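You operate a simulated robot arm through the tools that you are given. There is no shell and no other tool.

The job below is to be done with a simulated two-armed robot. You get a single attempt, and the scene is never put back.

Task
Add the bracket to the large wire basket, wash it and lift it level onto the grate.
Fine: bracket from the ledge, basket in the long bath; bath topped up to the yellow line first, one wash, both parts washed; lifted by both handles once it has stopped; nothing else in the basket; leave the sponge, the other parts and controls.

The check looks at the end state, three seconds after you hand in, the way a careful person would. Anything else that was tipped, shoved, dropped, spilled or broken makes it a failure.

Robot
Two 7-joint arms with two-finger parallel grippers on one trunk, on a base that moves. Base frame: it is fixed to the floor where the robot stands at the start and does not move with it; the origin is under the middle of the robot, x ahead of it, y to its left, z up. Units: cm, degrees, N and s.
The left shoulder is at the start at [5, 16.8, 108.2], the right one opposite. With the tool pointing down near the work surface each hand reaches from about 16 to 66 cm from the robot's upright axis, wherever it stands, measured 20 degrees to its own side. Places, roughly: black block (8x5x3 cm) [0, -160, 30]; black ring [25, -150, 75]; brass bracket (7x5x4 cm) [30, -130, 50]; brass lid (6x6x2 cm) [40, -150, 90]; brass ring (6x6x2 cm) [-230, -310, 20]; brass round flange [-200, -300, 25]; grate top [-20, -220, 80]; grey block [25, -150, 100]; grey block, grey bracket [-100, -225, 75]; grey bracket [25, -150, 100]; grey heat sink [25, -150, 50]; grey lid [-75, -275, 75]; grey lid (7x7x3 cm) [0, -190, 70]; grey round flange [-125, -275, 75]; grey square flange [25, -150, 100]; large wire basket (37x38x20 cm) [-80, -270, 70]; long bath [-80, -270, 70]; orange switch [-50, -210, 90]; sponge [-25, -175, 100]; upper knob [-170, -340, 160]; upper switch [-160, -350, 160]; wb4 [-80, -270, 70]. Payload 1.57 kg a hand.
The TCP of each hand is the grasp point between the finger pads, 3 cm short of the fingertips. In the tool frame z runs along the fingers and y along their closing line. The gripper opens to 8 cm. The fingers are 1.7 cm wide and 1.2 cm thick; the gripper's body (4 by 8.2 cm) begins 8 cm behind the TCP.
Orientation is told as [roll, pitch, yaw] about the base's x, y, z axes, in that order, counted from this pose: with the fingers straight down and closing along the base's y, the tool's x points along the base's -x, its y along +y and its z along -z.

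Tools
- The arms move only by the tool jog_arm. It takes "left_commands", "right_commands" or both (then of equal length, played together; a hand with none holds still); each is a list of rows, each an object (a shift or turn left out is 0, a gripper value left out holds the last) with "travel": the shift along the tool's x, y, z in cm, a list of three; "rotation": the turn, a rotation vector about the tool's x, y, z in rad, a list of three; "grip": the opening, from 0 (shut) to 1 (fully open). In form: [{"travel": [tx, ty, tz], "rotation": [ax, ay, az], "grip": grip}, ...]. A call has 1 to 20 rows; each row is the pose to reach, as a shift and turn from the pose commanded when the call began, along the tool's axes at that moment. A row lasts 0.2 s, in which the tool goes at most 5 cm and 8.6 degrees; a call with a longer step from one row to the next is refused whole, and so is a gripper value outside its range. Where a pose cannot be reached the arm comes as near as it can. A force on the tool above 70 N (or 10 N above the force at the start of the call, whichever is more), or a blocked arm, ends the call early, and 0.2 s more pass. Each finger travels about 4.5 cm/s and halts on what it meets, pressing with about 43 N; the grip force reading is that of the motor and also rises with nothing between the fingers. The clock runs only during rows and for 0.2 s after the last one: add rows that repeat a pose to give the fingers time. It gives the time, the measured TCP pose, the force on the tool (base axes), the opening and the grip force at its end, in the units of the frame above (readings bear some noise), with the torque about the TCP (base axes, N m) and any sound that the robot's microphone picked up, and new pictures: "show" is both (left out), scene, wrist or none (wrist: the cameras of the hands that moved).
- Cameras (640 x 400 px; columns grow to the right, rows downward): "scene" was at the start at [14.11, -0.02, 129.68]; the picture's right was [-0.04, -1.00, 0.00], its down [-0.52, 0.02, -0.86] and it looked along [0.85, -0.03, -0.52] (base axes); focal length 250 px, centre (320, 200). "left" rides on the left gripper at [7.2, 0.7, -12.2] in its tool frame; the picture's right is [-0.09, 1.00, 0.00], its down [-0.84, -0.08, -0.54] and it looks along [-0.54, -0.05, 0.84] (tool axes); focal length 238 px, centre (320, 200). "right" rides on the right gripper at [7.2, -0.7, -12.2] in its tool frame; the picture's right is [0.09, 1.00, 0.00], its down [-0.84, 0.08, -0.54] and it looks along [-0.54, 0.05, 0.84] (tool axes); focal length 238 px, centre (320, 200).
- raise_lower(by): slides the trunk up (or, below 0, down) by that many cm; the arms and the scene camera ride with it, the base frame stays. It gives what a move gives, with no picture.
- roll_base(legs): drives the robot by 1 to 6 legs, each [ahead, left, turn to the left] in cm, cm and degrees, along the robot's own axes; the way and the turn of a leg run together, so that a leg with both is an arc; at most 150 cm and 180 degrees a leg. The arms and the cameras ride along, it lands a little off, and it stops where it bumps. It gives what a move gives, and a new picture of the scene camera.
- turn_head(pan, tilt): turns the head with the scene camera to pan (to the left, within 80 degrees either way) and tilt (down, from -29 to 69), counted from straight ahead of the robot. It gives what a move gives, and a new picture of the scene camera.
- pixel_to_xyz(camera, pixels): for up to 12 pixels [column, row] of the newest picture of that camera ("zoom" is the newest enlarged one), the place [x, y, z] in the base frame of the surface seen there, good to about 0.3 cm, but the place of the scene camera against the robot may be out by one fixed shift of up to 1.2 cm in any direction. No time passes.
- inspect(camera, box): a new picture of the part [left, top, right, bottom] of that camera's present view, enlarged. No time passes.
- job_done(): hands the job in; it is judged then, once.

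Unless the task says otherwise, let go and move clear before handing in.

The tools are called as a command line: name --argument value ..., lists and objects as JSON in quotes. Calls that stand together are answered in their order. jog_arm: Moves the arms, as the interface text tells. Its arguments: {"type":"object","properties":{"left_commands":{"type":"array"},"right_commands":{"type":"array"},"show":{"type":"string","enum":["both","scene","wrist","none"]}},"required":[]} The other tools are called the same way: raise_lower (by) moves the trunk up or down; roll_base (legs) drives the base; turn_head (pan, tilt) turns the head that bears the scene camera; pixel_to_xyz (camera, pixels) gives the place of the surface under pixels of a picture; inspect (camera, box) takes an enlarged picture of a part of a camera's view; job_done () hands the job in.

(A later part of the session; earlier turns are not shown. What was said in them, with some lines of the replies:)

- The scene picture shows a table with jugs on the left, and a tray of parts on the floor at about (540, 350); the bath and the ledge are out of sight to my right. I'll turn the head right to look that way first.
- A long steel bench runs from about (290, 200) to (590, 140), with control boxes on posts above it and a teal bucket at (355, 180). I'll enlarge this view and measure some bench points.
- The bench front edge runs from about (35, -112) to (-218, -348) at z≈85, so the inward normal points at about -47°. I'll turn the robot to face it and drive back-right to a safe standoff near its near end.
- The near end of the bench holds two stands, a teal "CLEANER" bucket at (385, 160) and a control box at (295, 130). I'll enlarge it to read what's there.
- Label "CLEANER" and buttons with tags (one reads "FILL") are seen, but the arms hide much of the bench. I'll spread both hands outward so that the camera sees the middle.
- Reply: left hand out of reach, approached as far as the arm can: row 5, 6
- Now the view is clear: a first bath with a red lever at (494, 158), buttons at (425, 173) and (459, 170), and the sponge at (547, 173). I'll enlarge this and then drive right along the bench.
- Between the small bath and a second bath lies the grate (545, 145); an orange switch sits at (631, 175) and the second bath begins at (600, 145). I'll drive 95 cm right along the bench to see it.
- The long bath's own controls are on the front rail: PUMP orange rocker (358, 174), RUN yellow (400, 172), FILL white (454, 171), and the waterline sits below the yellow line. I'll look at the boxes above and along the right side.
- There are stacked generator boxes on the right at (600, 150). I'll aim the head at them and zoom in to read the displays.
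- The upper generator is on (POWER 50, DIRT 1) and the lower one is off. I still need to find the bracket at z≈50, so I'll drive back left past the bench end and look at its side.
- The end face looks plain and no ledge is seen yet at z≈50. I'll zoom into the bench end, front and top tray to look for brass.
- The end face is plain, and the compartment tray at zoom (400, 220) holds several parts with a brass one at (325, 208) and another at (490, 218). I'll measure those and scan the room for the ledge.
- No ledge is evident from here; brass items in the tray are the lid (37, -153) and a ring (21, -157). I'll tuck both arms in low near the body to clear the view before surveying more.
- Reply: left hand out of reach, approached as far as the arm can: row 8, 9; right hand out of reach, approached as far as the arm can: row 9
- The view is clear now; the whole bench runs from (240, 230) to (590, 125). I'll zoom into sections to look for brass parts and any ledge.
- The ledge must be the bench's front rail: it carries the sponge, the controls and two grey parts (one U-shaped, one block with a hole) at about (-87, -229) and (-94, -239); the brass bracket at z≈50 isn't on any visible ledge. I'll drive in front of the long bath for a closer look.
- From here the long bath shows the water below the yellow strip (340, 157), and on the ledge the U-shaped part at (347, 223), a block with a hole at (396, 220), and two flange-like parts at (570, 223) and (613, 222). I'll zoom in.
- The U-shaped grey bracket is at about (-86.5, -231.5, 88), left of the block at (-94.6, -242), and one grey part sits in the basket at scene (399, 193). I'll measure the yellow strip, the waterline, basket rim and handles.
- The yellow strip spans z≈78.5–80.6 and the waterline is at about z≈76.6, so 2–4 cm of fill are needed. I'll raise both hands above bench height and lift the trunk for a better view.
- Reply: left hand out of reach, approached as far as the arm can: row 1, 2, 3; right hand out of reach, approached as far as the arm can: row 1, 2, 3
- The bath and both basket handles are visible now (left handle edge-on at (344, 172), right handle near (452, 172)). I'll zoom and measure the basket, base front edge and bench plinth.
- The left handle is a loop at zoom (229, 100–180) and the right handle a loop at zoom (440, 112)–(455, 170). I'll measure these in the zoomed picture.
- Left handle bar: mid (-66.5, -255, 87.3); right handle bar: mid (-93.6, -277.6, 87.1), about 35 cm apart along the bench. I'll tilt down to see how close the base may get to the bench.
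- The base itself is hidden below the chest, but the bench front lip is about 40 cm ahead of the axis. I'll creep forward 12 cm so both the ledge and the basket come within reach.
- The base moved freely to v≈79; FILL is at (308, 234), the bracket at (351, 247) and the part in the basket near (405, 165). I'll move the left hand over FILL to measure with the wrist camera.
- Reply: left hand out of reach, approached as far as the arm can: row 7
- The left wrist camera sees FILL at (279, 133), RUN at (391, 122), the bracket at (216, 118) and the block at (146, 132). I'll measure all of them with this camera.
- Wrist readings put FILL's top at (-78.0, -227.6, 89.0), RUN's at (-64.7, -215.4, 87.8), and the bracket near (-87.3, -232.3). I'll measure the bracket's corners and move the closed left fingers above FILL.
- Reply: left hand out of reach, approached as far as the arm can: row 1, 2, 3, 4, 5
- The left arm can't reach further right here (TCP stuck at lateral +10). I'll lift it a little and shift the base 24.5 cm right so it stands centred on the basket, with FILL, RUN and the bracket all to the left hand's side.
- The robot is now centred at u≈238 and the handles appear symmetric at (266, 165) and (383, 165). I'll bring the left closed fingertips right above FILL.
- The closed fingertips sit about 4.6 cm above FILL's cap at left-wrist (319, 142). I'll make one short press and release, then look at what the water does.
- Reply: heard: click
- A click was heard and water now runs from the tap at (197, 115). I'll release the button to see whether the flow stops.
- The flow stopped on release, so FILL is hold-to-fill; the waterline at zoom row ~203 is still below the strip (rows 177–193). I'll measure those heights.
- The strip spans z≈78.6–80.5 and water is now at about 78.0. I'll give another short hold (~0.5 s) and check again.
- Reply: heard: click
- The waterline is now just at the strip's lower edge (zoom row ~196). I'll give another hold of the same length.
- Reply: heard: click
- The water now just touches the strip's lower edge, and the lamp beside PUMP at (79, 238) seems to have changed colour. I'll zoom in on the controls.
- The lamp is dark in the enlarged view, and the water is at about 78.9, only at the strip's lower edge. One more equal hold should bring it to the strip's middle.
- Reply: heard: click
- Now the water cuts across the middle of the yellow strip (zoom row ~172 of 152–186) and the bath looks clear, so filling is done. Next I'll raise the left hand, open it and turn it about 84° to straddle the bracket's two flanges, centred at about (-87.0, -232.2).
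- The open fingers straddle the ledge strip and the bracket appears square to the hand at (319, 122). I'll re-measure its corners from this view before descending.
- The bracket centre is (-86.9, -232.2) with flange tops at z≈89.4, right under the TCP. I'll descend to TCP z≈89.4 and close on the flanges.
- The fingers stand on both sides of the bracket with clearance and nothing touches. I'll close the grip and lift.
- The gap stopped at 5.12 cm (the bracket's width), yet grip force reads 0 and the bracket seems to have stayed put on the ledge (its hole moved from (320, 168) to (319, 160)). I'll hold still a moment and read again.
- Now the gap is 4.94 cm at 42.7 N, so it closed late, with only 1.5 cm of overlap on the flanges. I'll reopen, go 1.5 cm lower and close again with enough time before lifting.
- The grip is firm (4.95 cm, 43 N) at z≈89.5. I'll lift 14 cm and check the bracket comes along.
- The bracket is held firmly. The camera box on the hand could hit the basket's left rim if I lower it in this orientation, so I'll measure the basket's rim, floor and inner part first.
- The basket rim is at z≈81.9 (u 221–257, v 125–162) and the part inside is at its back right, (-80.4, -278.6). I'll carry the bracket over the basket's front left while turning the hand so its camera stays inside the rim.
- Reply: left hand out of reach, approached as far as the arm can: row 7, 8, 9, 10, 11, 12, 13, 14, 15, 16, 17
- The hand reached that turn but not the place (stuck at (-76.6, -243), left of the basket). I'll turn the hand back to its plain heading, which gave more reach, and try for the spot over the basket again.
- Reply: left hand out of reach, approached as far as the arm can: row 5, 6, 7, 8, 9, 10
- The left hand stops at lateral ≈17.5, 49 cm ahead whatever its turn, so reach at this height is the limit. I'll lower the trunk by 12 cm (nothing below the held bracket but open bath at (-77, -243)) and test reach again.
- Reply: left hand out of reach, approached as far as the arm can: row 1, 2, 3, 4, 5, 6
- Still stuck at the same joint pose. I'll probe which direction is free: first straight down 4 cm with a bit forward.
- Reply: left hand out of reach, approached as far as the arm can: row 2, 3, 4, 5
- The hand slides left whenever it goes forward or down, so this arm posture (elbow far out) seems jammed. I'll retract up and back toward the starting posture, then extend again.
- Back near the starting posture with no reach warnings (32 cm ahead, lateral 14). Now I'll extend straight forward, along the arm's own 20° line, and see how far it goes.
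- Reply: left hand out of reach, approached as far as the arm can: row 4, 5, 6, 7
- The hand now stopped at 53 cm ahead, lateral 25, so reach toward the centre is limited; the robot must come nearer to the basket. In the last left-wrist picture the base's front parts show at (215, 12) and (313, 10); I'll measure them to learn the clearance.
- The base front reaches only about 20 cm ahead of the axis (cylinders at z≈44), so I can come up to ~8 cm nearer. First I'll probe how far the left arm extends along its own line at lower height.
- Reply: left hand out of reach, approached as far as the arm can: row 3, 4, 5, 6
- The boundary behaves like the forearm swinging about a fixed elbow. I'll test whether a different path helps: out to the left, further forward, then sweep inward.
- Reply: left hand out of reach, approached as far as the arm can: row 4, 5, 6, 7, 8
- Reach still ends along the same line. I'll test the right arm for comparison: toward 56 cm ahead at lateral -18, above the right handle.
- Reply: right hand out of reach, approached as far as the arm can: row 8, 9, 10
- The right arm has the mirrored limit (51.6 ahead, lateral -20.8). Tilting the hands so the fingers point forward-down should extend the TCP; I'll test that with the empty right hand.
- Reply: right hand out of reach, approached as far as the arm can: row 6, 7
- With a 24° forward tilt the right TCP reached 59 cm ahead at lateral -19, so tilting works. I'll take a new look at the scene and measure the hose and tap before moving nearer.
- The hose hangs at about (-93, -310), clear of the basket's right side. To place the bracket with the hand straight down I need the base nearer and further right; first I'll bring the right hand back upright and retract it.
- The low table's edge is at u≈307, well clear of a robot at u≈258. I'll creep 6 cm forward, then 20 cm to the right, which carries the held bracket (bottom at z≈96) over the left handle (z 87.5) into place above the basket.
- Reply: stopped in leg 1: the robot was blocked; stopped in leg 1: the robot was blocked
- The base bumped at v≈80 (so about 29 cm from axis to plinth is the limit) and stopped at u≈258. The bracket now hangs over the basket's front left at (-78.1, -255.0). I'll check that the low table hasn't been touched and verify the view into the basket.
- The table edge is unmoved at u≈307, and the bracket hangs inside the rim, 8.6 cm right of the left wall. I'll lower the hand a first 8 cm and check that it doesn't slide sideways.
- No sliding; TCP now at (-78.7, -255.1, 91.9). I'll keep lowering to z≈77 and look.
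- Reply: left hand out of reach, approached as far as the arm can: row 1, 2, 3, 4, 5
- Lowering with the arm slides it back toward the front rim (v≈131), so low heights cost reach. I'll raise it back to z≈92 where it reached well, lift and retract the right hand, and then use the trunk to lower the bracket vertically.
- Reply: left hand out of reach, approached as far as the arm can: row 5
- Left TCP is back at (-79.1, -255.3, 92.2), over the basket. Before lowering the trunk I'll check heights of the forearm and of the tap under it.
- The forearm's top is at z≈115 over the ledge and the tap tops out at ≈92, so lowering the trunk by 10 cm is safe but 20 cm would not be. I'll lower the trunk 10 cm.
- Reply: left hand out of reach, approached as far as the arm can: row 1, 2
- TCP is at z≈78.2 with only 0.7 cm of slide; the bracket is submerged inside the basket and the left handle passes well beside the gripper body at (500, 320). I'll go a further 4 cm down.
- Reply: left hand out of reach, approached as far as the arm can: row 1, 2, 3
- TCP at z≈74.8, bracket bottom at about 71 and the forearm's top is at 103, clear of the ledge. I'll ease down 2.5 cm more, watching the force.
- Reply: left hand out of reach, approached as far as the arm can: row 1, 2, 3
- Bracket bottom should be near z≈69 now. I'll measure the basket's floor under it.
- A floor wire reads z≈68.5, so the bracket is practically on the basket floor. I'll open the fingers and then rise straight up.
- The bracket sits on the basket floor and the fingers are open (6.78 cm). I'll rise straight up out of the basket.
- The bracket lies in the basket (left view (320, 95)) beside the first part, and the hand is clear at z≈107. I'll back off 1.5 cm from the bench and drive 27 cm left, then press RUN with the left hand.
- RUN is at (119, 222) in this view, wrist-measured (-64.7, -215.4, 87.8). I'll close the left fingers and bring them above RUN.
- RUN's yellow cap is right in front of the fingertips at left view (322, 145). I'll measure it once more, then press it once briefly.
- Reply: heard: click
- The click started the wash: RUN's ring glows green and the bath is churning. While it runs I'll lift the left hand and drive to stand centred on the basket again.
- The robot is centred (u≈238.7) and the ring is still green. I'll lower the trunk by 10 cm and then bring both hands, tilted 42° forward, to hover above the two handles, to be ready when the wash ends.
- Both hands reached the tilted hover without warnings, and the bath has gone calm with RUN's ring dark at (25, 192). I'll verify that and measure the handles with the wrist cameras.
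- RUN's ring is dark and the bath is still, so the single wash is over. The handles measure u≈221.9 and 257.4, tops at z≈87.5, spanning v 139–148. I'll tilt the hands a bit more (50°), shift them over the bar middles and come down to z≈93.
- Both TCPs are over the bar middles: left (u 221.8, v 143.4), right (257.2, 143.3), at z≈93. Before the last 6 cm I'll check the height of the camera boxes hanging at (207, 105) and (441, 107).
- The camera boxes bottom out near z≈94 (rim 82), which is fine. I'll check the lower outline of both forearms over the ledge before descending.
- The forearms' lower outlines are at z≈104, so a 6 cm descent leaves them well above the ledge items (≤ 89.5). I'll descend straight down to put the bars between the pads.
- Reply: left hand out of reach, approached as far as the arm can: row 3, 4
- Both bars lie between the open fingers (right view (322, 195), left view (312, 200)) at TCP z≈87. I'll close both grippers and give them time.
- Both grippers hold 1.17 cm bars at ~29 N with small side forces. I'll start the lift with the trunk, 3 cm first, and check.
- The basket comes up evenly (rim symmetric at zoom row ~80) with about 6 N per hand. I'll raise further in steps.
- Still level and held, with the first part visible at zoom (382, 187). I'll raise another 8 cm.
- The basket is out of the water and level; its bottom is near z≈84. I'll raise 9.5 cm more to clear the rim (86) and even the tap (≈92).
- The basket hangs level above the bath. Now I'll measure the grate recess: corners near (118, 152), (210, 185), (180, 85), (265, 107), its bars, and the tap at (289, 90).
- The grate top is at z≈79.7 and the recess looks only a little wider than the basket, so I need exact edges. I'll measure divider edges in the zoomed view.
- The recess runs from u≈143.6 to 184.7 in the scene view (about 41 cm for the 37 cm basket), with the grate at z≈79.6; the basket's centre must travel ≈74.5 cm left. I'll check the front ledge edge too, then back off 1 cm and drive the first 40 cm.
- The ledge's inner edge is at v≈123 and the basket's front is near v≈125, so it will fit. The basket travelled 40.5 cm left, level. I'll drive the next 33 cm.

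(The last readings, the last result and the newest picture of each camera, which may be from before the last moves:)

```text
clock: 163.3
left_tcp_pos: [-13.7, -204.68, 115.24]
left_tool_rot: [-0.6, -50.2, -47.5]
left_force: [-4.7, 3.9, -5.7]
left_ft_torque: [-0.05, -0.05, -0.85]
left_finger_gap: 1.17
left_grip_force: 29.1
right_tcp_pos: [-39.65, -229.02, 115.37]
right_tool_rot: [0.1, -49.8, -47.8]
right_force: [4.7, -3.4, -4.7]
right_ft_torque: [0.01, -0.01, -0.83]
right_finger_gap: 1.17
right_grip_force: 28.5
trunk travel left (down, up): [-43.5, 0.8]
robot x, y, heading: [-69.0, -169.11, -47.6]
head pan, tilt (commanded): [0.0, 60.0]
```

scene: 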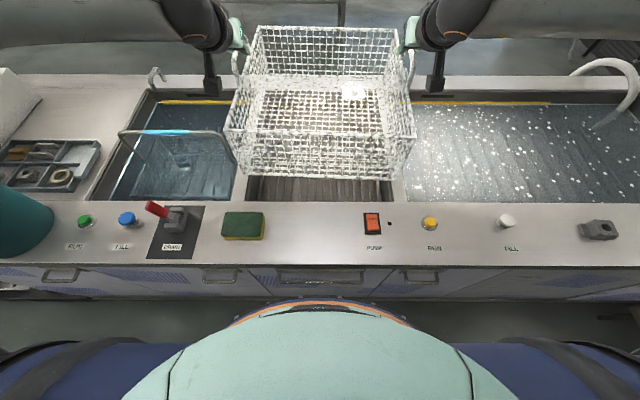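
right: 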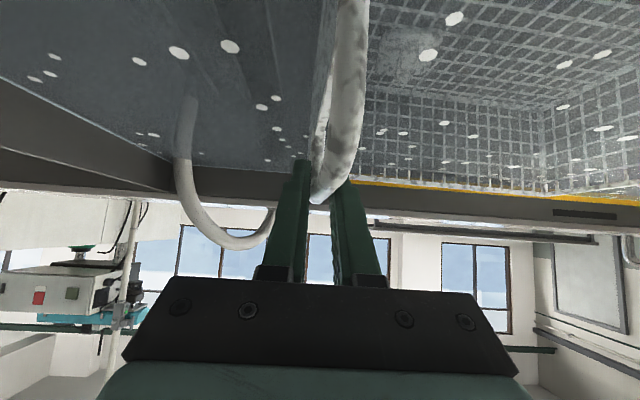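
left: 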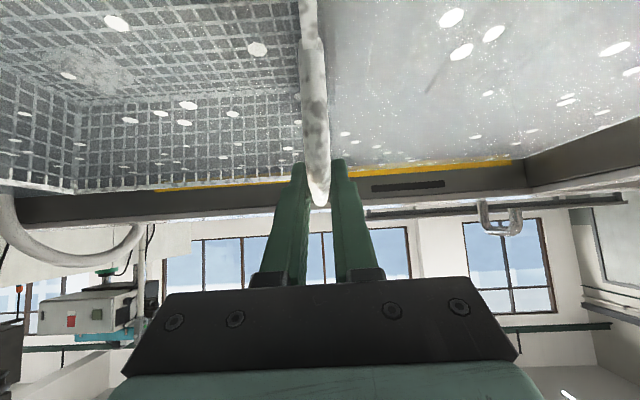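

The basket's centre is now at u≈165.9 against a target of about 165. I'll zoom to compare basket and recess edges directly.

inspect --camera "scene" --box '[200, 60, 440, 210]'

pixel_to_xyz --camera "zoom" --pixels '[[126, 375], [118, 375], [520, 375], [528, 375], [95, 300], [110, 300], [545, 300], [556, 300], [110, 312], [525, 318], [300, 345], [75, 190]]'

```text
2.67 times, centred on (320, 135) of scene
```

zoom: 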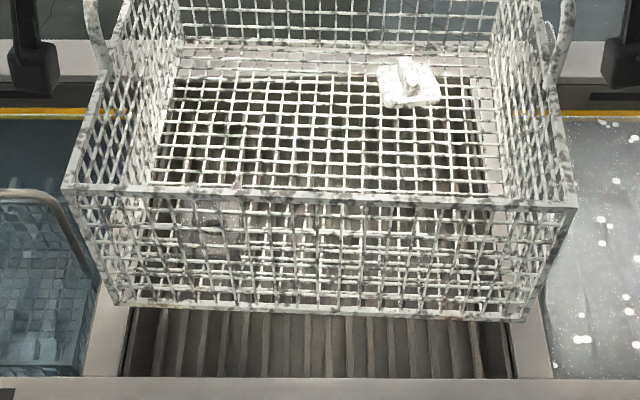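

```text
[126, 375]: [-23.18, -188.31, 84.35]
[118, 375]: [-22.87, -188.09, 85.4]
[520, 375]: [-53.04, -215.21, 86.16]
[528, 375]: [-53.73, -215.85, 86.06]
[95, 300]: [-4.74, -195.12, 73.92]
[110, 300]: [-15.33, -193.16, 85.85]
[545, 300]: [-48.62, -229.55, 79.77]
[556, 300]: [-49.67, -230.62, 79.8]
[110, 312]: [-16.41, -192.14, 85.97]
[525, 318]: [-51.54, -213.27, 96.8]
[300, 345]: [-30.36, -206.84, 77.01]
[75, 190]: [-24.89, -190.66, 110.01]
```

The basket's bottom is at z≈96.8 and its front bottom edge reads v≈122.9, right at the ledge's inner edge (≈123.3), so it must go about 1.7 cm forward. I'll measure the basket's corners and the back rim for level and centring, and look inside for the bracket.

pixel_to_xyz --camera "zoom" --pixels '[[113, 299], [117, 302], [522, 318], [518, 320], [69, 187], [73, 184], [573, 207], [568, 205], [320, 198], [320, 312], [125, 378], [516, 378]]'

inspect --camera "left" --box '[0, 0, 400, 250]'

inspect --camera "scene" --box '[215, 20, 425, 150]'

```text
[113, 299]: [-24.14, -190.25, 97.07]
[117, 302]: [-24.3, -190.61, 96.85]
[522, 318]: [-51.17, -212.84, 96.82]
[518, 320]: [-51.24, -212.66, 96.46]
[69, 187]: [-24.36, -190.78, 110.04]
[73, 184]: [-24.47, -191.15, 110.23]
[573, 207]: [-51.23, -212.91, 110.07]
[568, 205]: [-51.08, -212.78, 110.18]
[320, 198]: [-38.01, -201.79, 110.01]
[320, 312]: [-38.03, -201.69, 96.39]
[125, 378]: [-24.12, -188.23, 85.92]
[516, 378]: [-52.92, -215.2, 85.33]
```

```text
1.60 times, centred on (200, 125) of left
```

zoom: 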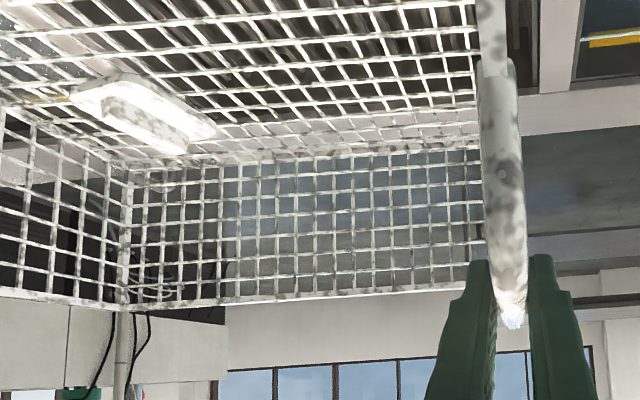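

```text
3.05 times, centred on (320, 85) of scene
```

zoom: 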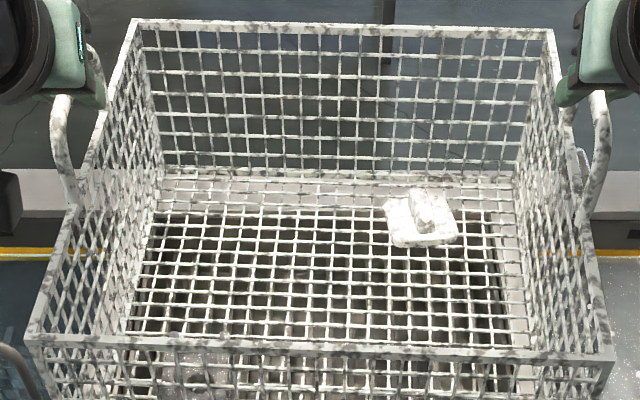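

The basket is level (rim z≈110 on both sides) and 35.2 cm wide but yawed about 2.6°, with its right front at v≈122.8 and left at 124.4. I don't yet see the bracket, so I'll zoom into the basket's front-left corner.

inspect --camera "scene" --box '[228, 115, 324, 180]'

inspect --camera "right" --box '[240, 0, 640, 250]'

inspect --camera "scene" --box '[310, 115, 420, 185]'

```text
6.15 times, centred on (276, 148) of scene
```

zoom: 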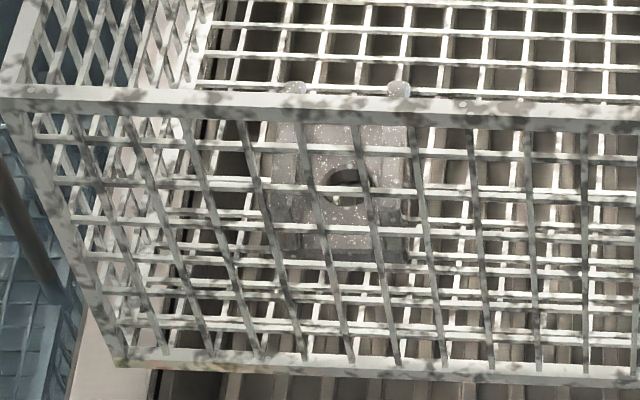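

```text
1.60 times, centred on (440, 125) of right
```

zoom: 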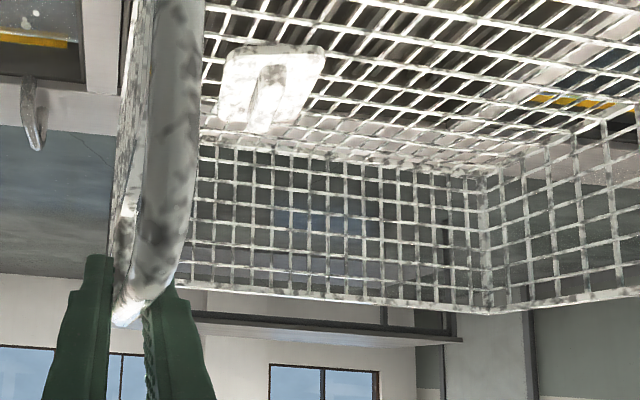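

```text
5.71 times, centred on (365, 150) of scene
```

zoom: 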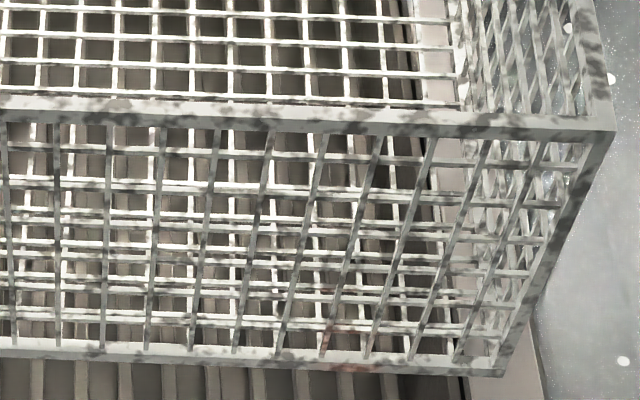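

The bracket is there at zoom (340, 185), lying in the front left behind the mesh; together with the first part nothing else is in the basket. I'll turn the base 2.6° left to square the basket with the recess and shift right 3.3 cm to re-centre it.

roll_base --legs '[[0, 0, 2.6], [0, -3.3, 0]]'

inspect --camera "scene" --box '[200, 60, 440, 210]'

```text
clock: 164.7
left_tcp_pos: [-14.51, -204.39, 115.4]
left_tool_rot: [-0.5, -50.3, -45.0]
left_force: [-4.8, 2.3, -5.2]
left_ft_torque: [0.15, 0.07, -0.78]
left_finger_gap: 1.15
left_grip_force: 29.0
right_tcp_pos: [-39.29, -229.86, 115.29]
right_tool_rot: [0.3, -49.8, -45.2]
right_force: [3.3, -3.0, -5.6]
right_ft_torque: [-0.14, -0.13, -0.8]
right_finger_gap: 1.15
right_grip_force: 28.5
trunk travel left (down, up): [-43.5, 0.8]
robot x, y, heading: [-71.34, -171.79, -45.2]
head pan, tilt (commanded): [0.0, 60.0]
```

scene: 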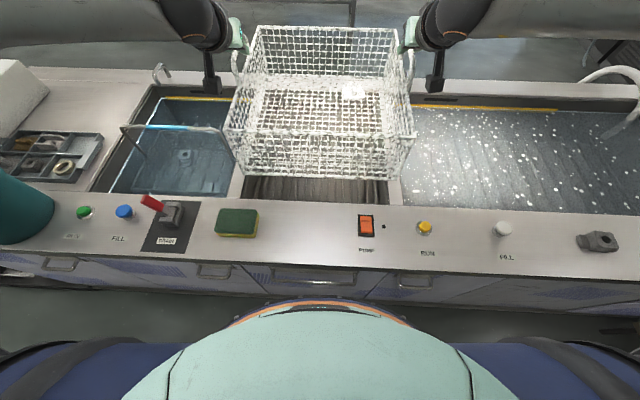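

```text
2.67 times, centred on (320, 135) of scene
```

zoom: 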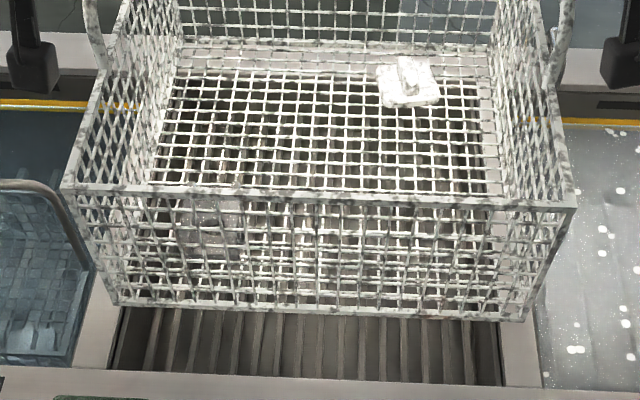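

Now I'll re-measure the basket corners against the recess edges in this picture.

pixel_to_xyz --camera "zoom" --pixels '[[113, 300], [117, 303], [520, 319], [515, 320], [69, 187], [573, 207], [110, 368], [103, 368], [503, 382], [510, 382], [300, 372], [320, 198]]'

pixel_to_xyz --camera "scene" --pixels '[[256, 27], [398, 30], [330, 28], [245, 185], [388, 195], [246, 195], [390, 202]]'

```text
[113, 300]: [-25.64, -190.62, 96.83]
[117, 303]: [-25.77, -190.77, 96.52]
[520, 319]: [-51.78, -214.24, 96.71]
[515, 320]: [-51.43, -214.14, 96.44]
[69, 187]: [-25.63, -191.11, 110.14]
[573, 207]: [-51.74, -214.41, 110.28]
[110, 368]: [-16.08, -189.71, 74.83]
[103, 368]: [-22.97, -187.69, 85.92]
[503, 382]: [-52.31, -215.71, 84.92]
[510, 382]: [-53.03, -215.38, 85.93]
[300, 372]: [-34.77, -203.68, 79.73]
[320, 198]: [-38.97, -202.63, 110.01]
```

```text
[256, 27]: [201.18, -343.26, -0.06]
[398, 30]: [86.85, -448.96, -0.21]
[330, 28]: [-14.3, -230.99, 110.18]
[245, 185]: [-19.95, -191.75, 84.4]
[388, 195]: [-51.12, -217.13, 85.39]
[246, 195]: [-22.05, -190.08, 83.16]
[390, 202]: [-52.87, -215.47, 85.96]
```

The basket is now square (front edge v≈123.4–123.6) but 1 cm right of centre (165.05 vs 164.05) and needs to go forward past the ledge edge. I'll shift left 1 cm and go forward 2 cm.

roll_base --legs '[[0, 1, 0], [2.2, 0, 0]]'

inspect --camera "scene" --box '[200, 60, 440, 210]'

```text
clock: 166.1
left_tcp_pos: [-12.9, -204.99, 115.0]
left_tool_rot: [-0.4, -49.9, -45.5]
left_force: [-4.0, 3.7, -5.0]
left_ft_torque: [-0.39, -0.33, -0.86]
left_finger_gap: 1.1
left_grip_force: 28.8
right_tcp_pos: [-37.38, -230.44, 115.03]
right_tool_rot: [0.3, -49.5, -45.8]
right_force: [3.8, -2.2, -5.7]
right_ft_torque: [0.3, 0.31, -0.81]
right_finger_gap: 1.1
right_grip_force: 29.0
trunk travel left (down, up): [-43.5, 0.8]
robot x, y, heading: [-69.2, -172.26, -45.1]
head pan, tilt (commanded): [0.0, 60.0]
stopped in leg 2: the robot was blocked; the commanded pose is now the measured one
```

scene: 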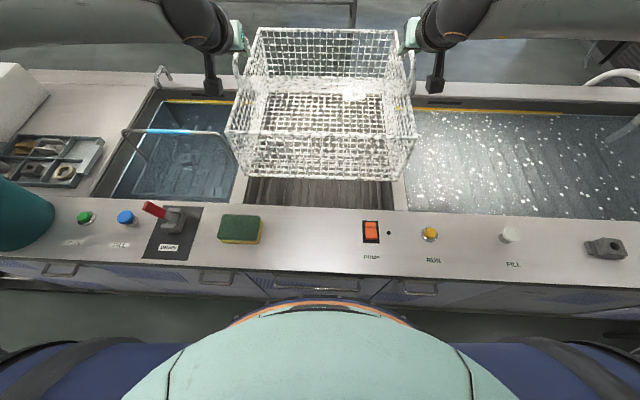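

```text
2.67 times, centred on (320, 135) of scene
```

zoom: 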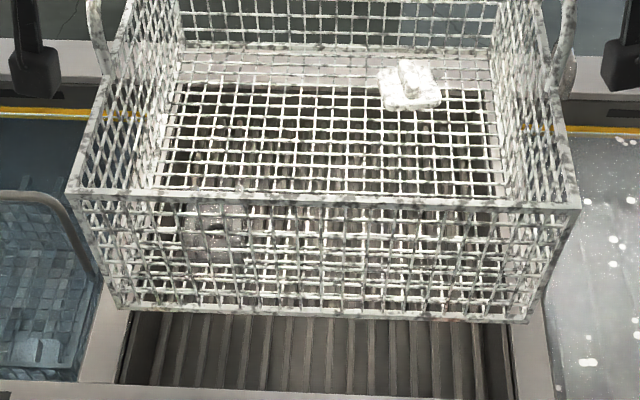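

It moved 1.6 cm forward before touching the bench. I'll measure the corners against the recess once more.

pixel_to_xyz --camera "zoom" --pixels '[[118, 302], [122, 305], [524, 320], [519, 321], [72, 188], [576, 206], [122, 375], [113, 378], [512, 390], [522, 390], [300, 385], [300, 395]]'

pixel_to_xyz --camera "scene" --pixels '[[330, 31], [270, 29], [390, 32], [250, 190], [246, 195], [391, 195], [396, 200]]'

```text
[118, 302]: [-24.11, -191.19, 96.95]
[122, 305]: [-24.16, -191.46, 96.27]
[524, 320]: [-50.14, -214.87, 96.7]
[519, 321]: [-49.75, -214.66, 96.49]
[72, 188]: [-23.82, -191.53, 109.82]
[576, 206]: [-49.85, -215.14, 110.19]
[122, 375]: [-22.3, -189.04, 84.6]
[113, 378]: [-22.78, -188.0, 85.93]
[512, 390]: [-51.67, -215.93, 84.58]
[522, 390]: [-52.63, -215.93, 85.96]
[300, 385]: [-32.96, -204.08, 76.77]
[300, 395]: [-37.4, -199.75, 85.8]
```

```text
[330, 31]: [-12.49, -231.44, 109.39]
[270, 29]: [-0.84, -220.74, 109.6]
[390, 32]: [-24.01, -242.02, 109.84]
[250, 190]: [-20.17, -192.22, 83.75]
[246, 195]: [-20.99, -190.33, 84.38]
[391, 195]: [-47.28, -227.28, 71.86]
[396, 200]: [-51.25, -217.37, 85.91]
```

The basket front is at v≈125.0 (ledge edge ≈123.1), sides at 146.7–181.9 within the recess 143.9–183.9, and it is level; its bottom (z≈96.7) is about 17 cm above the grate. I'll lower the trunk 14 cm and check.

raise_lower --by -9

inspect --camera "scene" --box '[180, 40, 460, 215]'

```text
clock: 167.3
left_tcp_pos: [-12.62, -204.99, 106.17]
left_tool_rot: [-0.6, -50.1, -45.2]
left_force: [-4.1, 2.1, -5.3]
left_ft_torque: [0.13, 0.1, -0.75]
left_finger_gap: 1.13
left_grip_force: 29.3
right_tcp_pos: [-37.37, -230.38, 106.31]
right_tool_rot: [0.3, -49.8, -45.4]
right_force: [4.6, -2.5, -4.4]
right_ft_torque: [-0.19, -0.15, -0.78]
right_finger_gap: 1.13
right_grip_force: 28.6
trunk travel left (down, up): [-34.5, 9.8]
robot x, y, heading: [-69.24, -172.04, -44.9]
head pan, tilt (commanded): [0.0, 60.0]
```

```text
2.29 times, centred on (320, 128) of scene
```

zoom: 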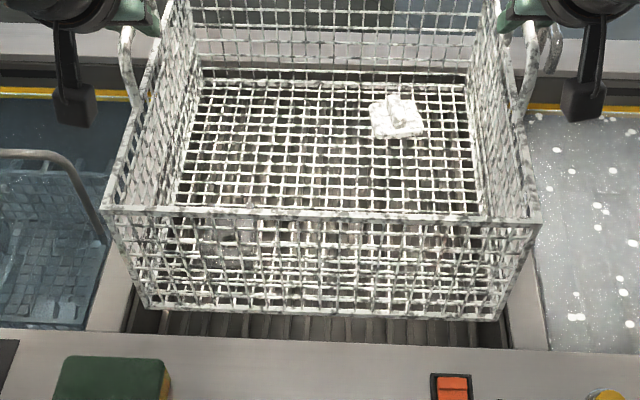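

The basket's lower corners sit inside both dividers. I'll lower another 4 cm.

raise_lower --by -4

inspect --camera "scene" --box '[180, 40, 460, 215]'

```text
clock: 168.2
left_tcp_pos: [-12.62, -204.91, 102.21]
left_tool_rot: [-0.6, -50.1, -45.2]
left_force: [-3.8, 1.8, -5.7]
left_ft_torque: [0.15, 0.12, -0.75]
left_finger_gap: 1.14
left_grip_force: 28.6
right_tcp_pos: [-37.37, -230.41, 102.26]
right_tool_rot: [0.3, -49.6, -45.4]
right_force: [4.4, -2.7, -4.8]
right_ft_torque: [-0.17, -0.16, -0.77]
right_finger_gap: 1.14
right_grip_force: 28.9
trunk travel left (down, up): [-30.5, 13.8]
robot x, y, heading: [-69.4, -172.0, -45.0]
head pan, tilt (commanded): [0.0, 60.0]
```

```text
2.29 times, centred on (320, 128) of scene
```

zoom: 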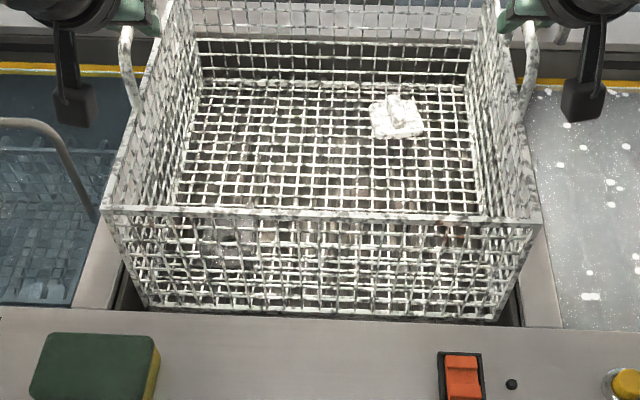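

The bottom edge has entered the recess with gaps on the left, right and front, and the forces are steady. I'll lower 3 cm more.

raise_lower --by -3

```text
clock: 168.9
left_tcp_pos: [-12.64, -205.0, 99.2]
left_tool_rot: [-0.5, -50.1, -45.3]
left_force: [-3.6, 2.6, -6.1]
left_ft_torque: [-0.04, 0.0, -0.75]
left_finger_gap: 1.15
left_grip_force: 28.4
right_tcp_pos: [-37.32, -230.39, 99.23]
right_tool_rot: [0.3, -49.6, -45.5]
right_force: [3.6, -2.4, -5.1]
right_ft_torque: [-0.05, -0.02, -0.78]
right_finger_gap: 1.16
right_grip_force: 28.7
trunk travel left (down, up): [-27.5, 16.8]
robot x, y, heading: [-69.28, -172.08, -45.0]
head pan, tilt (commanded): [0.0, 60.0]
```

No contact yet at about 1.2 cm above the grate. I'll go on in small steps.

raise_lower --by -0.8

raise_lower --by -0.4

```text
clock: 169.5
left_tcp_pos: [-12.75, -205.0, 99.02]
left_tool_rot: [-0.6, -50.8, -45.2]
left_force: [-0.7, 0.4, 12.0]
left_ft_torque: [-0.18, -0.14, -0.78]
left_finger_gap: 1.12
left_grip_force: 28.6
right_tcp_pos: [-37.47, -230.38, 98.92]
right_tool_rot: [0.4, -50.3, -45.8]
right_force: [4.6, -5.7, 7.7]
right_ft_torque: [0.05, 0.03, -0.8]
right_finger_gap: 1.14
right_grip_force: 29.1
trunk travel left (down, up): [-26.7, 17.6]
robot x, y, heading: [-69.51, -172.45, -44.9]
head pan, tilt (commanded): [0.0, 60.0]
```

```text
clock: 170.0
left_tcp_pos: [-12.76, -204.88, 98.61]
left_tool_rot: [-0.6, -50.8, -45.2]
left_force: [3.4, -3.9, 17.9]
left_ft_torque: [0.06, 0.07, -0.86]
left_finger_gap: 1.13
left_grip_force: 28.5
right_tcp_pos: [-37.44, -230.35, 98.63]
right_tool_rot: [0.4, -50.3, -45.5]
right_force: [1.6, -5.8, 18.8]
right_ft_torque: [0.06, 0.03, -0.82]
right_finger_gap: 1.18
right_grip_force: 29.1
trunk travel left (down, up): [-26.3, 18.0]
robot x, y, heading: [-69.33, -172.16, -45.1]
head pan, tilt (commanded): [0.0, 60.0]
```

Upward forces of ~18 N show the basket now rests on something at about the grate's height. I'll ease up 0.3 cm and look closely before letting go.

raise_lower --by 0.3

turn_head --pan 0 --tilt 58

inspect --camera "scene" --box '[180, 20, 460, 195]'

```text
clock: 170.5
left_tcp_pos: [-12.66, -204.84, 98.51]
left_tool_rot: [-0.5, -50.3, -45.3]
left_force: [3.2, -4.6, 13.5]
left_ft_torque: [-0.18, -0.14, -0.75]
left_finger_gap: 1.13
left_grip_force: 29.4
right_tcp_pos: [-37.49, -230.23, 98.53]
right_tool_rot: [0.3, -49.9, -45.4]
right_force: [3.1, -4.7, 13.6]
right_ft_torque: [0.04, 0.02, -0.78]
right_finger_gap: 1.16
right_grip_force: 29.0
trunk travel left (down, up): [-26.6, 17.7]
robot x, y, heading: [-69.39, -172.11, -45.1]
head pan, tilt (commanded): [0.0, 60.0]
```

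```text
clock: 171.2
left_tcp_pos: [-12.88, -204.87, 98.65]
left_tool_rot: [-0.4, -50.2, -45.2]
left_force: [2.6, -3.4, 13.5]
left_ft_torque: [-0.08, -0.09, -0.75]
left_finger_gap: 1.12
left_grip_force: 28.6
right_tcp_pos: [-37.46, -230.3, 98.49]
right_tool_rot: [0.2, -49.9, -45.6]
right_force: [0.9, -2.8, 11.8]
right_ft_torque: [0.06, 0.08, -0.81]
right_finger_gap: 1.15
right_grip_force: 29.2
trunk travel left (down, up): [-26.6, 17.7]
robot x, y, heading: [-69.37, -172.39, -45.2]
head pan, tilt (commanded): [0.0, 58.0]
```

scene: 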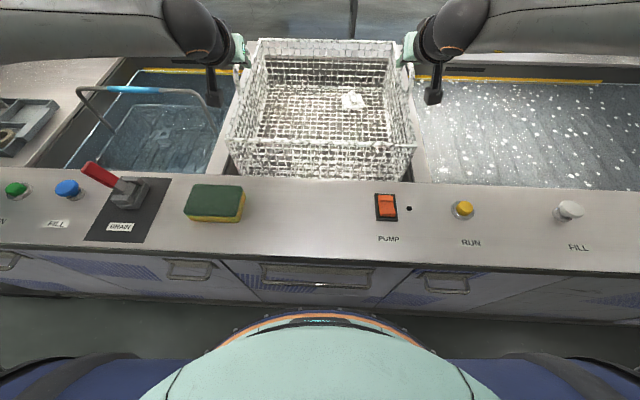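

```text
2.29 times, centred on (320, 108) of scene
```

zoom: 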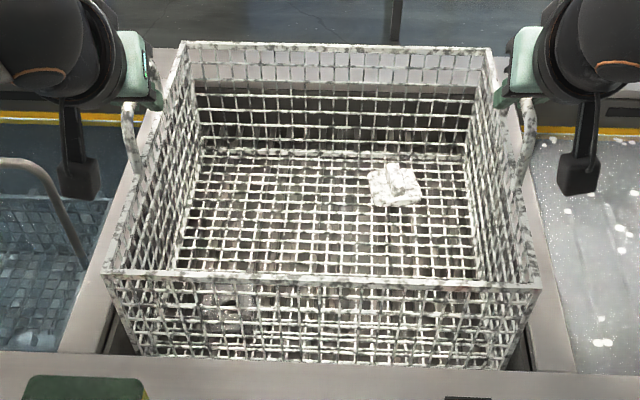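

The basket sits within the recess with dark gaps on both sides. I'll relieve the remaining ~13 N downward push and measure the rim's level at its corners.

raise_lower --by 0.4

pixel_to_xyz --camera "zoom" --pixels '[[106, 272], [250, 278], [400, 283], [538, 285], [185, 44], [340, 48], [490, 50], [140, 180], [520, 190], [150, 350], [500, 365], [320, 360]]'

```text
clock: 171.7
left_tcp_pos: [-12.69, -204.69, 98.51]
left_tool_rot: [-0.3, -49.8, -45.2]
left_force: [-2.6, 0.6, 2.9]
left_ft_torque: [-0.22, -0.14, -0.75]
left_finger_gap: 1.12
left_grip_force: 28.6
right_tcp_pos: [-37.6, -230.23, 98.54]
right_tool_rot: [0.1, -49.4, -45.4]
right_force: [0.8, -0.7, -2.5]
right_ft_torque: [-0.17, -0.09, -0.77]
right_finger_gap: 1.13
right_grip_force: 29.3
trunk travel left (down, up): [-27.0, 17.3]
robot x, y, heading: [-70.01, -172.36, -45.0]
head pan, tilt (commanded): [0.0, 58.0]
```

```text
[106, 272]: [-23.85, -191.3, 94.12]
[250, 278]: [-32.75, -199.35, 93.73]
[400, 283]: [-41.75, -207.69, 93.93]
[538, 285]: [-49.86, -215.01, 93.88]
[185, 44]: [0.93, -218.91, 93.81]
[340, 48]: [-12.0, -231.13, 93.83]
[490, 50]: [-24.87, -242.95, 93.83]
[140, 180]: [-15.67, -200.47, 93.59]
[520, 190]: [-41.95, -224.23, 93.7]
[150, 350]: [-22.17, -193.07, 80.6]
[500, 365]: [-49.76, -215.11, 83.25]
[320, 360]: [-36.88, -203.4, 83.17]
```

The rim reads z≈93.6–94.1 all round, so the basket stands level on the grate, and the hands carry almost no load. I'll check the small bath's blue handle near my left hand before opening.

pixel_to_xyz --camera "scene" --pixels '[[200, 93], [207, 100], [215, 115], [221, 127], [212, 95], [212, 103], [150, 90], [90, 92]]'

inspect --camera "left" --box '[200, 100, 520, 300]'

```text
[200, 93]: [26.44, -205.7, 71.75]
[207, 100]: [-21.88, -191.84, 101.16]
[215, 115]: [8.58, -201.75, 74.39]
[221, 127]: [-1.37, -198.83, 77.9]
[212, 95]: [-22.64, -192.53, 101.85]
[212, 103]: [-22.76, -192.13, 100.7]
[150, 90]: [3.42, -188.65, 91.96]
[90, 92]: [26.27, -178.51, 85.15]
```

```text
2.00 times, centred on (360, 200) of left
```

zoom: 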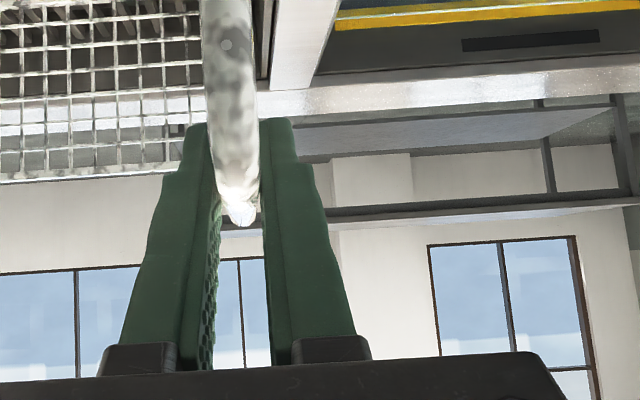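

The blue handle tops out at z≈92 near u≈125, well away from my left hand. I'll open both grippers partway and give them time.

jog_arm --left_commands '[{"grip": 0.6}, {"grip": 0.6}, {"grip": 0.6}, {"grip": 0.6}, {"grip": 0.6}]' --right_commands '[{"grip": 0.6}, {"grip": 0.6}, {"grip": 0.6}, {"grip": 0.6}, {"grip": 0.6}]' --show "both"

```text
clock: 172.9
left_tcp_pos: [-12.68, -204.84, 98.86]
left_tool_rot: [-0.5, -50.1, -45.1]
left_force: [0.8, -0.5, 0.3]
left_ft_torque: [-0.01, -0.03, -0.03]
left_finger_gap: 4.84
left_grip_force: 0.0
right_tcp_pos: [-37.42, -230.3, 98.75]
right_tool_rot: [0.3, -49.9, -45.4]
right_force: [0.1, -0.3, -0.2]
right_ft_torque: [-0.01, 0.05, -0.04]
right_finger_gap: 4.78
right_grip_force: 0.1
trunk travel left (down, up): [-27.0, 17.3]
robot x, y, heading: [-69.17, -172.37, -45.2]
head pan, tilt (commanded): [0.0, 58.0]
```

scene: 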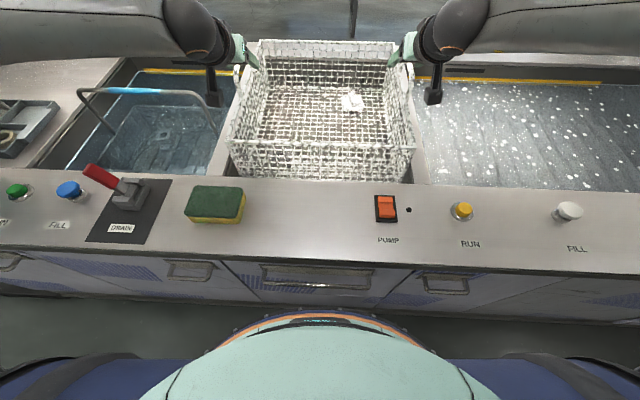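
right: 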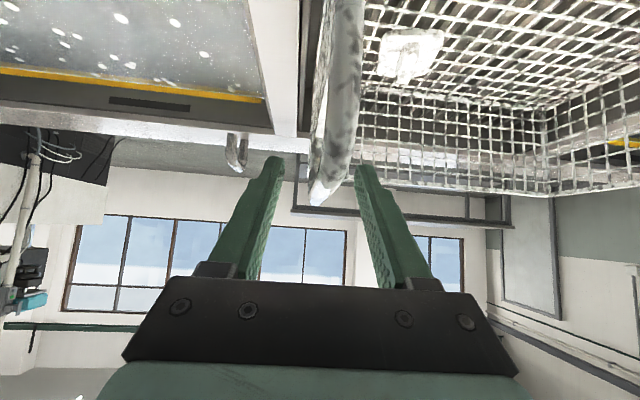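
left: 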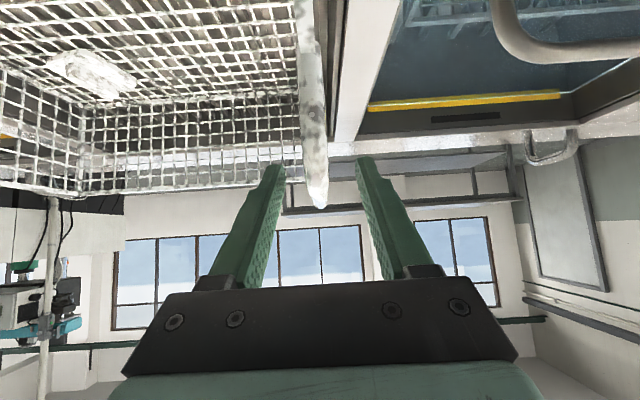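

Both hands let go and the basket stays put, bars free between the fingers. I'll lift the hands straight up with the trunk by 13 cm, then back the robot away.

raise_lower --by 13

roll_base --legs '[[-35, 0, 0]]'

turn_head --pan 0 --tilt 42

```text
clock: 174.5
left_tcp_pos: [-12.61, -204.96, 111.65]
left_tool_rot: [-0.6, -50.0, -45.2]
left_force: [0.0, 0.3, -0.2]
left_ft_torque: [0.0, 0.04, -0.03]
left_finger_gap: 4.78
left_grip_force: 0.1
right_tcp_pos: [-37.43, -230.37, 111.85]
right_tool_rot: [0.3, -49.8, -45.5]
right_force: [-0.4, 0.8, -0.4]
right_ft_torque: [-0.02, 0.0, -0.01]
right_finger_gap: 4.8
right_grip_force: 0.2
trunk travel left (down, up): [-40.0, 4.3]
robot x, y, heading: [-69.31, -172.18, -45.1]
head pan, tilt (commanded): [0.0, 58.0]
```

```text
clock: 176.8
left_tcp_pos: [-37.88, -180.04, 111.76]
left_tool_rot: [-0.6, -50.3, -45.3]
left_force: [0.1, 0.5, -0.7]
left_ft_torque: [-0.02, -0.03, 0.01]
left_finger_gap: 4.81
left_grip_force: 0.0
right_tcp_pos: [-62.42, -205.46, 111.91]
right_tool_rot: [0.2, -49.8, -45.4]
right_force: [0.2, -0.9, 0.1]
right_ft_torque: [-0.02, -0.01, 0.02]
right_finger_gap: 4.79
right_grip_force: 0.1
trunk travel left (down, up): [-40.0, 4.3]
robot x, y, heading: [-94.27, -147.1, -45.1]
head pan, tilt (commanded): [0.0, 58.0]
```

scene: 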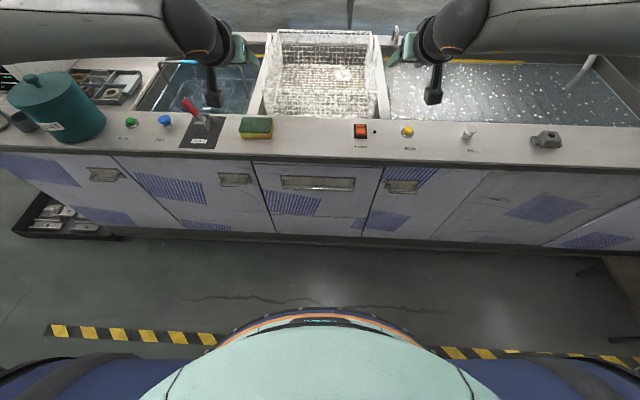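

```text
clock: 177.5
left_tcp_pos: [-37.65, -179.99, 111.71]
left_tool_rot: [-0.4, -50.1, -45.2]
left_force: [-0.1, -0.1, 1.1]
left_ft_torque: [-0.02, 0.01, 0.01]
left_finger_gap: 4.78
left_grip_force: 0.0
right_tcp_pos: [-62.47, -205.32, 111.84]
right_tool_rot: [0.3, -49.9, -45.5]
right_force: [0.8, -0.1, 0.7]
right_ft_torque: [0.04, 0.02, 0.01]
right_finger_gap: 4.78
right_grip_force: 0.1
trunk travel left (down, up): [-40.0, 4.3]
robot x, y, heading: [-94.45, -147.2, -45.0]
head pan, tilt (commanded): [0.0, 42.0]
```

scene: 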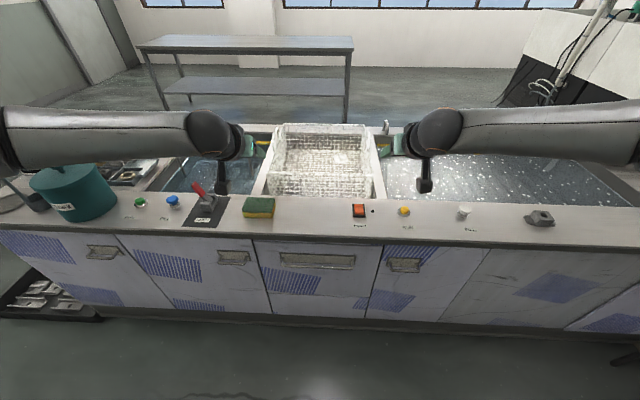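

The basket stands in the recess at (320, 165) and everything else looks in place. I'll back off another 20 cm so the hands clear the bench, then inspect the final state.

roll_base --legs '[[-20, 0, 0]]'

turn_head --pan 0 --tilt 35

inspect --camera "scene" --box '[200, 110, 440, 260]'

inspect --camera "scene" --box '[260, 120, 400, 208]'

```text
clock: 179.1
left_tcp_pos: [-51.58, -165.8, 111.86]
left_tool_rot: [-0.5, -50.2, -45.1]
left_force: [-0.2, -0.3, 0.4]
left_ft_torque: [0.04, 0.0, -0.03]
left_finger_gap: 4.8
left_grip_force: 0.0
right_tcp_pos: [-76.4, -191.21, 111.7]
right_tool_rot: [0.3, -49.7, -45.4]
right_force: [-0.2, 0.1, 0.6]
right_ft_torque: [-0.03, 0.01, 0.0]
right_finger_gap: 4.81
right_grip_force: 0.0
trunk travel left (down, up): [-40.0, 4.3]
robot x, y, heading: [-108.3, -133.12, -44.7]
head pan, tilt (commanded): [0.0, 42.0]
```

scene: 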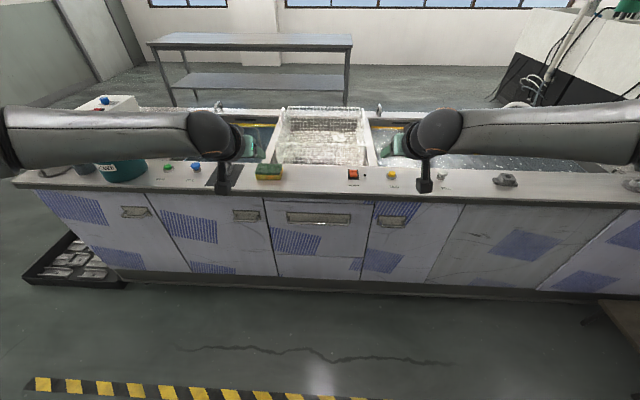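

```text
clock: 179.8
left_tcp_pos: [-51.61, -165.79, 111.73]
left_tool_rot: [-0.5, -50.1, -45.1]
left_force: [0.3, 0.4, -0.2]
left_ft_torque: [0.04, 0.0, 0.02]
left_finger_gap: 4.81
left_grip_force: 0.1
right_tcp_pos: [-76.39, -191.39, 111.71]
right_tool_rot: [0.2, -49.8, -45.5]
right_force: [1.0, -0.4, -0.5]
right_ft_torque: [0.0, 0.0, 0.02]
right_finger_gap: 4.79
right_grip_force: 0.0
trunk travel left (down, up): [-40.0, 4.3]
robot x, y, heading: [-108.59, -133.17, -45.0]
head pan, tilt (commanded): [0.0, 35.0]
```

scene: 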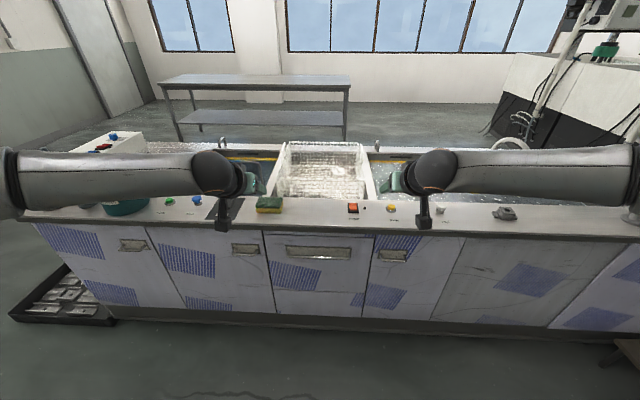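

```text
2.67 times, centred on (320, 185) of scene
```

zoom: 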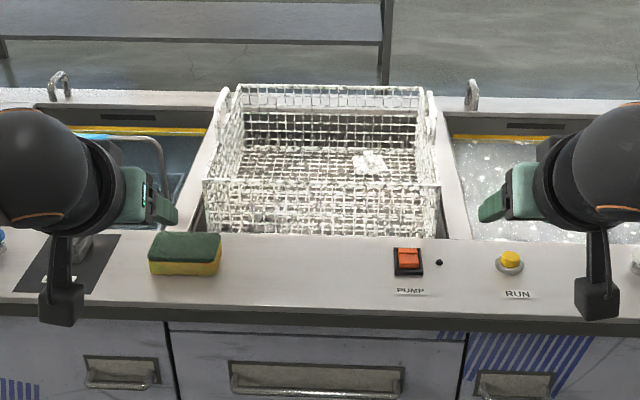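

```text
4.55 times, centred on (330, 164) of scene
```

zoom: 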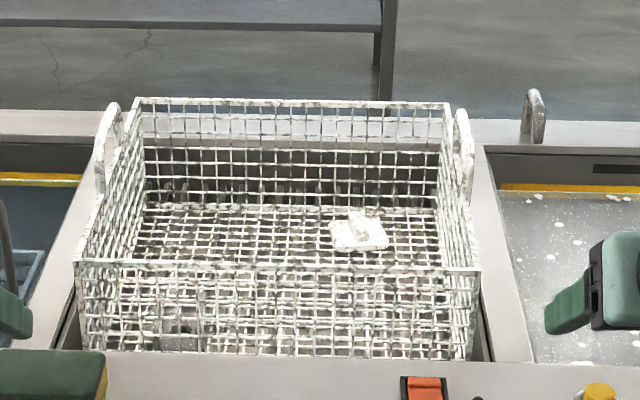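

The basket is level on the grate with the bracket visible at zoom (180, 325) and the other part at (357, 230). I'll check the bath's level and the rest of the ledge once more.

turn_head --pan -12 --tilt 35

inspect --camera "scene" --box '[270, 120, 470, 245]'

inspect --camera "scene" --box '[400, 130, 640, 280]'

```text
clock: 180.6
left_tcp_pos: [-51.63, -165.88, 111.69]
left_tool_rot: [-0.5, -50.2, -45.1]
left_force: [0.8, 0.5, -0.6]
left_ft_torque: [-0.03, 0.0, -0.03]
left_finger_gap: 4.83
left_grip_force: 0.1
right_tcp_pos: [-76.3, -191.37, 111.83]
right_tool_rot: [0.3, -49.8, -45.4]
right_force: [-0.2, -0.3, 0.3]
right_ft_torque: [0.0, 0.01, -0.01]
right_finger_gap: 4.79
right_grip_force: 0.0
trunk travel left (down, up): [-40.0, 4.3]
robot x, y, heading: [-108.42, -133.25, -45.0]
head pan, tilt (commanded): [-12.0, 35.0]
```

scene: 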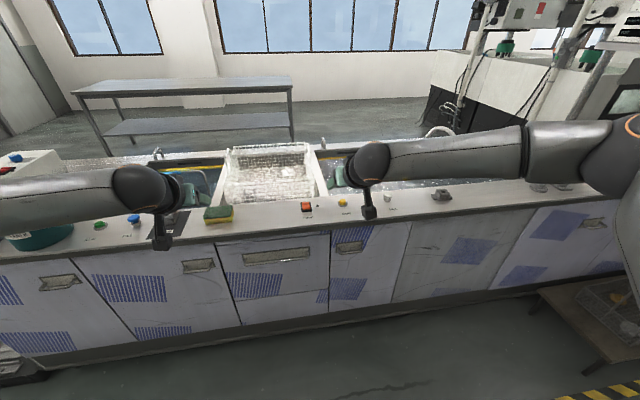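

```text
3.20 times, centred on (370, 182) of scene
```

zoom: 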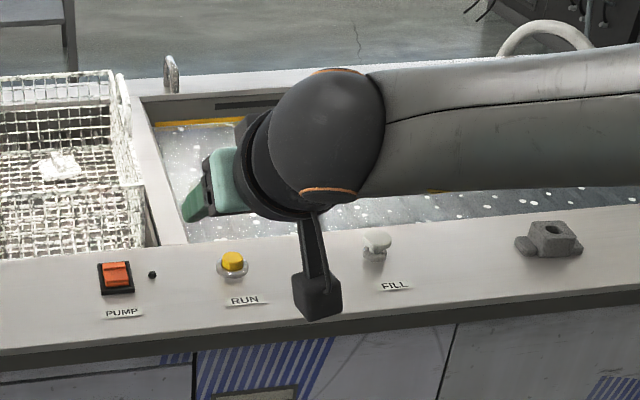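

```text
2.67 times, centred on (520, 205) of scene
```

zoom: 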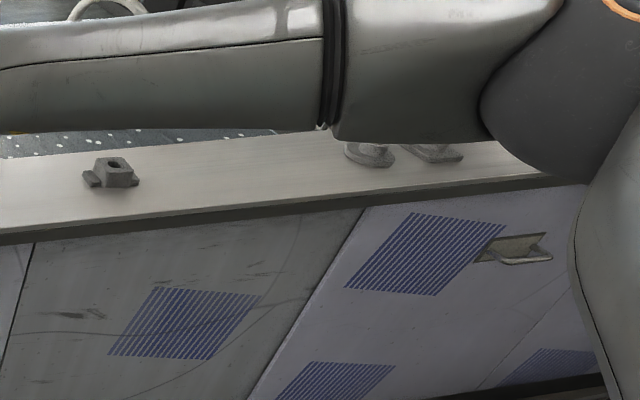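

Everything is where it should be: RUN and PUMP lamps dark, the sponge, block and flanges untouched, the basket level on the grate with both washed parts, and both hands empty and clear. I'll hand the job in.

job_done

```text
The job is handed in.
```

The job is handed in. The large wire basket stands level on the grate, with the bracket from the ledge and the grey part that was already in it; nothing else is inside.

- **Fill:** I held FILL in four short presses until the water reached the middle of the yellow strip on the long bath.
- **Bracket:** The grey U-shaped bracket on the front ledge went into the basket. The brass bracket listed near [30, -130, 50] was not on any ledge I could see, so I took the ledge one as yours.
- **Wash:** I pressed RUN once with both parts in the basket. The green ring lit, and by my next look, about six seconds later, it had gone dark and the water was still.
- **Lift:** Both hands held the handles and raised the basket straight up. Once it was set down, the rim measured about the same height all round (93.6 to 94.1 cm).
- **Left alone:** PUMP, the sponge, the block and the flanges were not touched.

The base bumped the bench a few times while closing in; nothing I could see moved because of it. Both hands are empty and clear of the bench.
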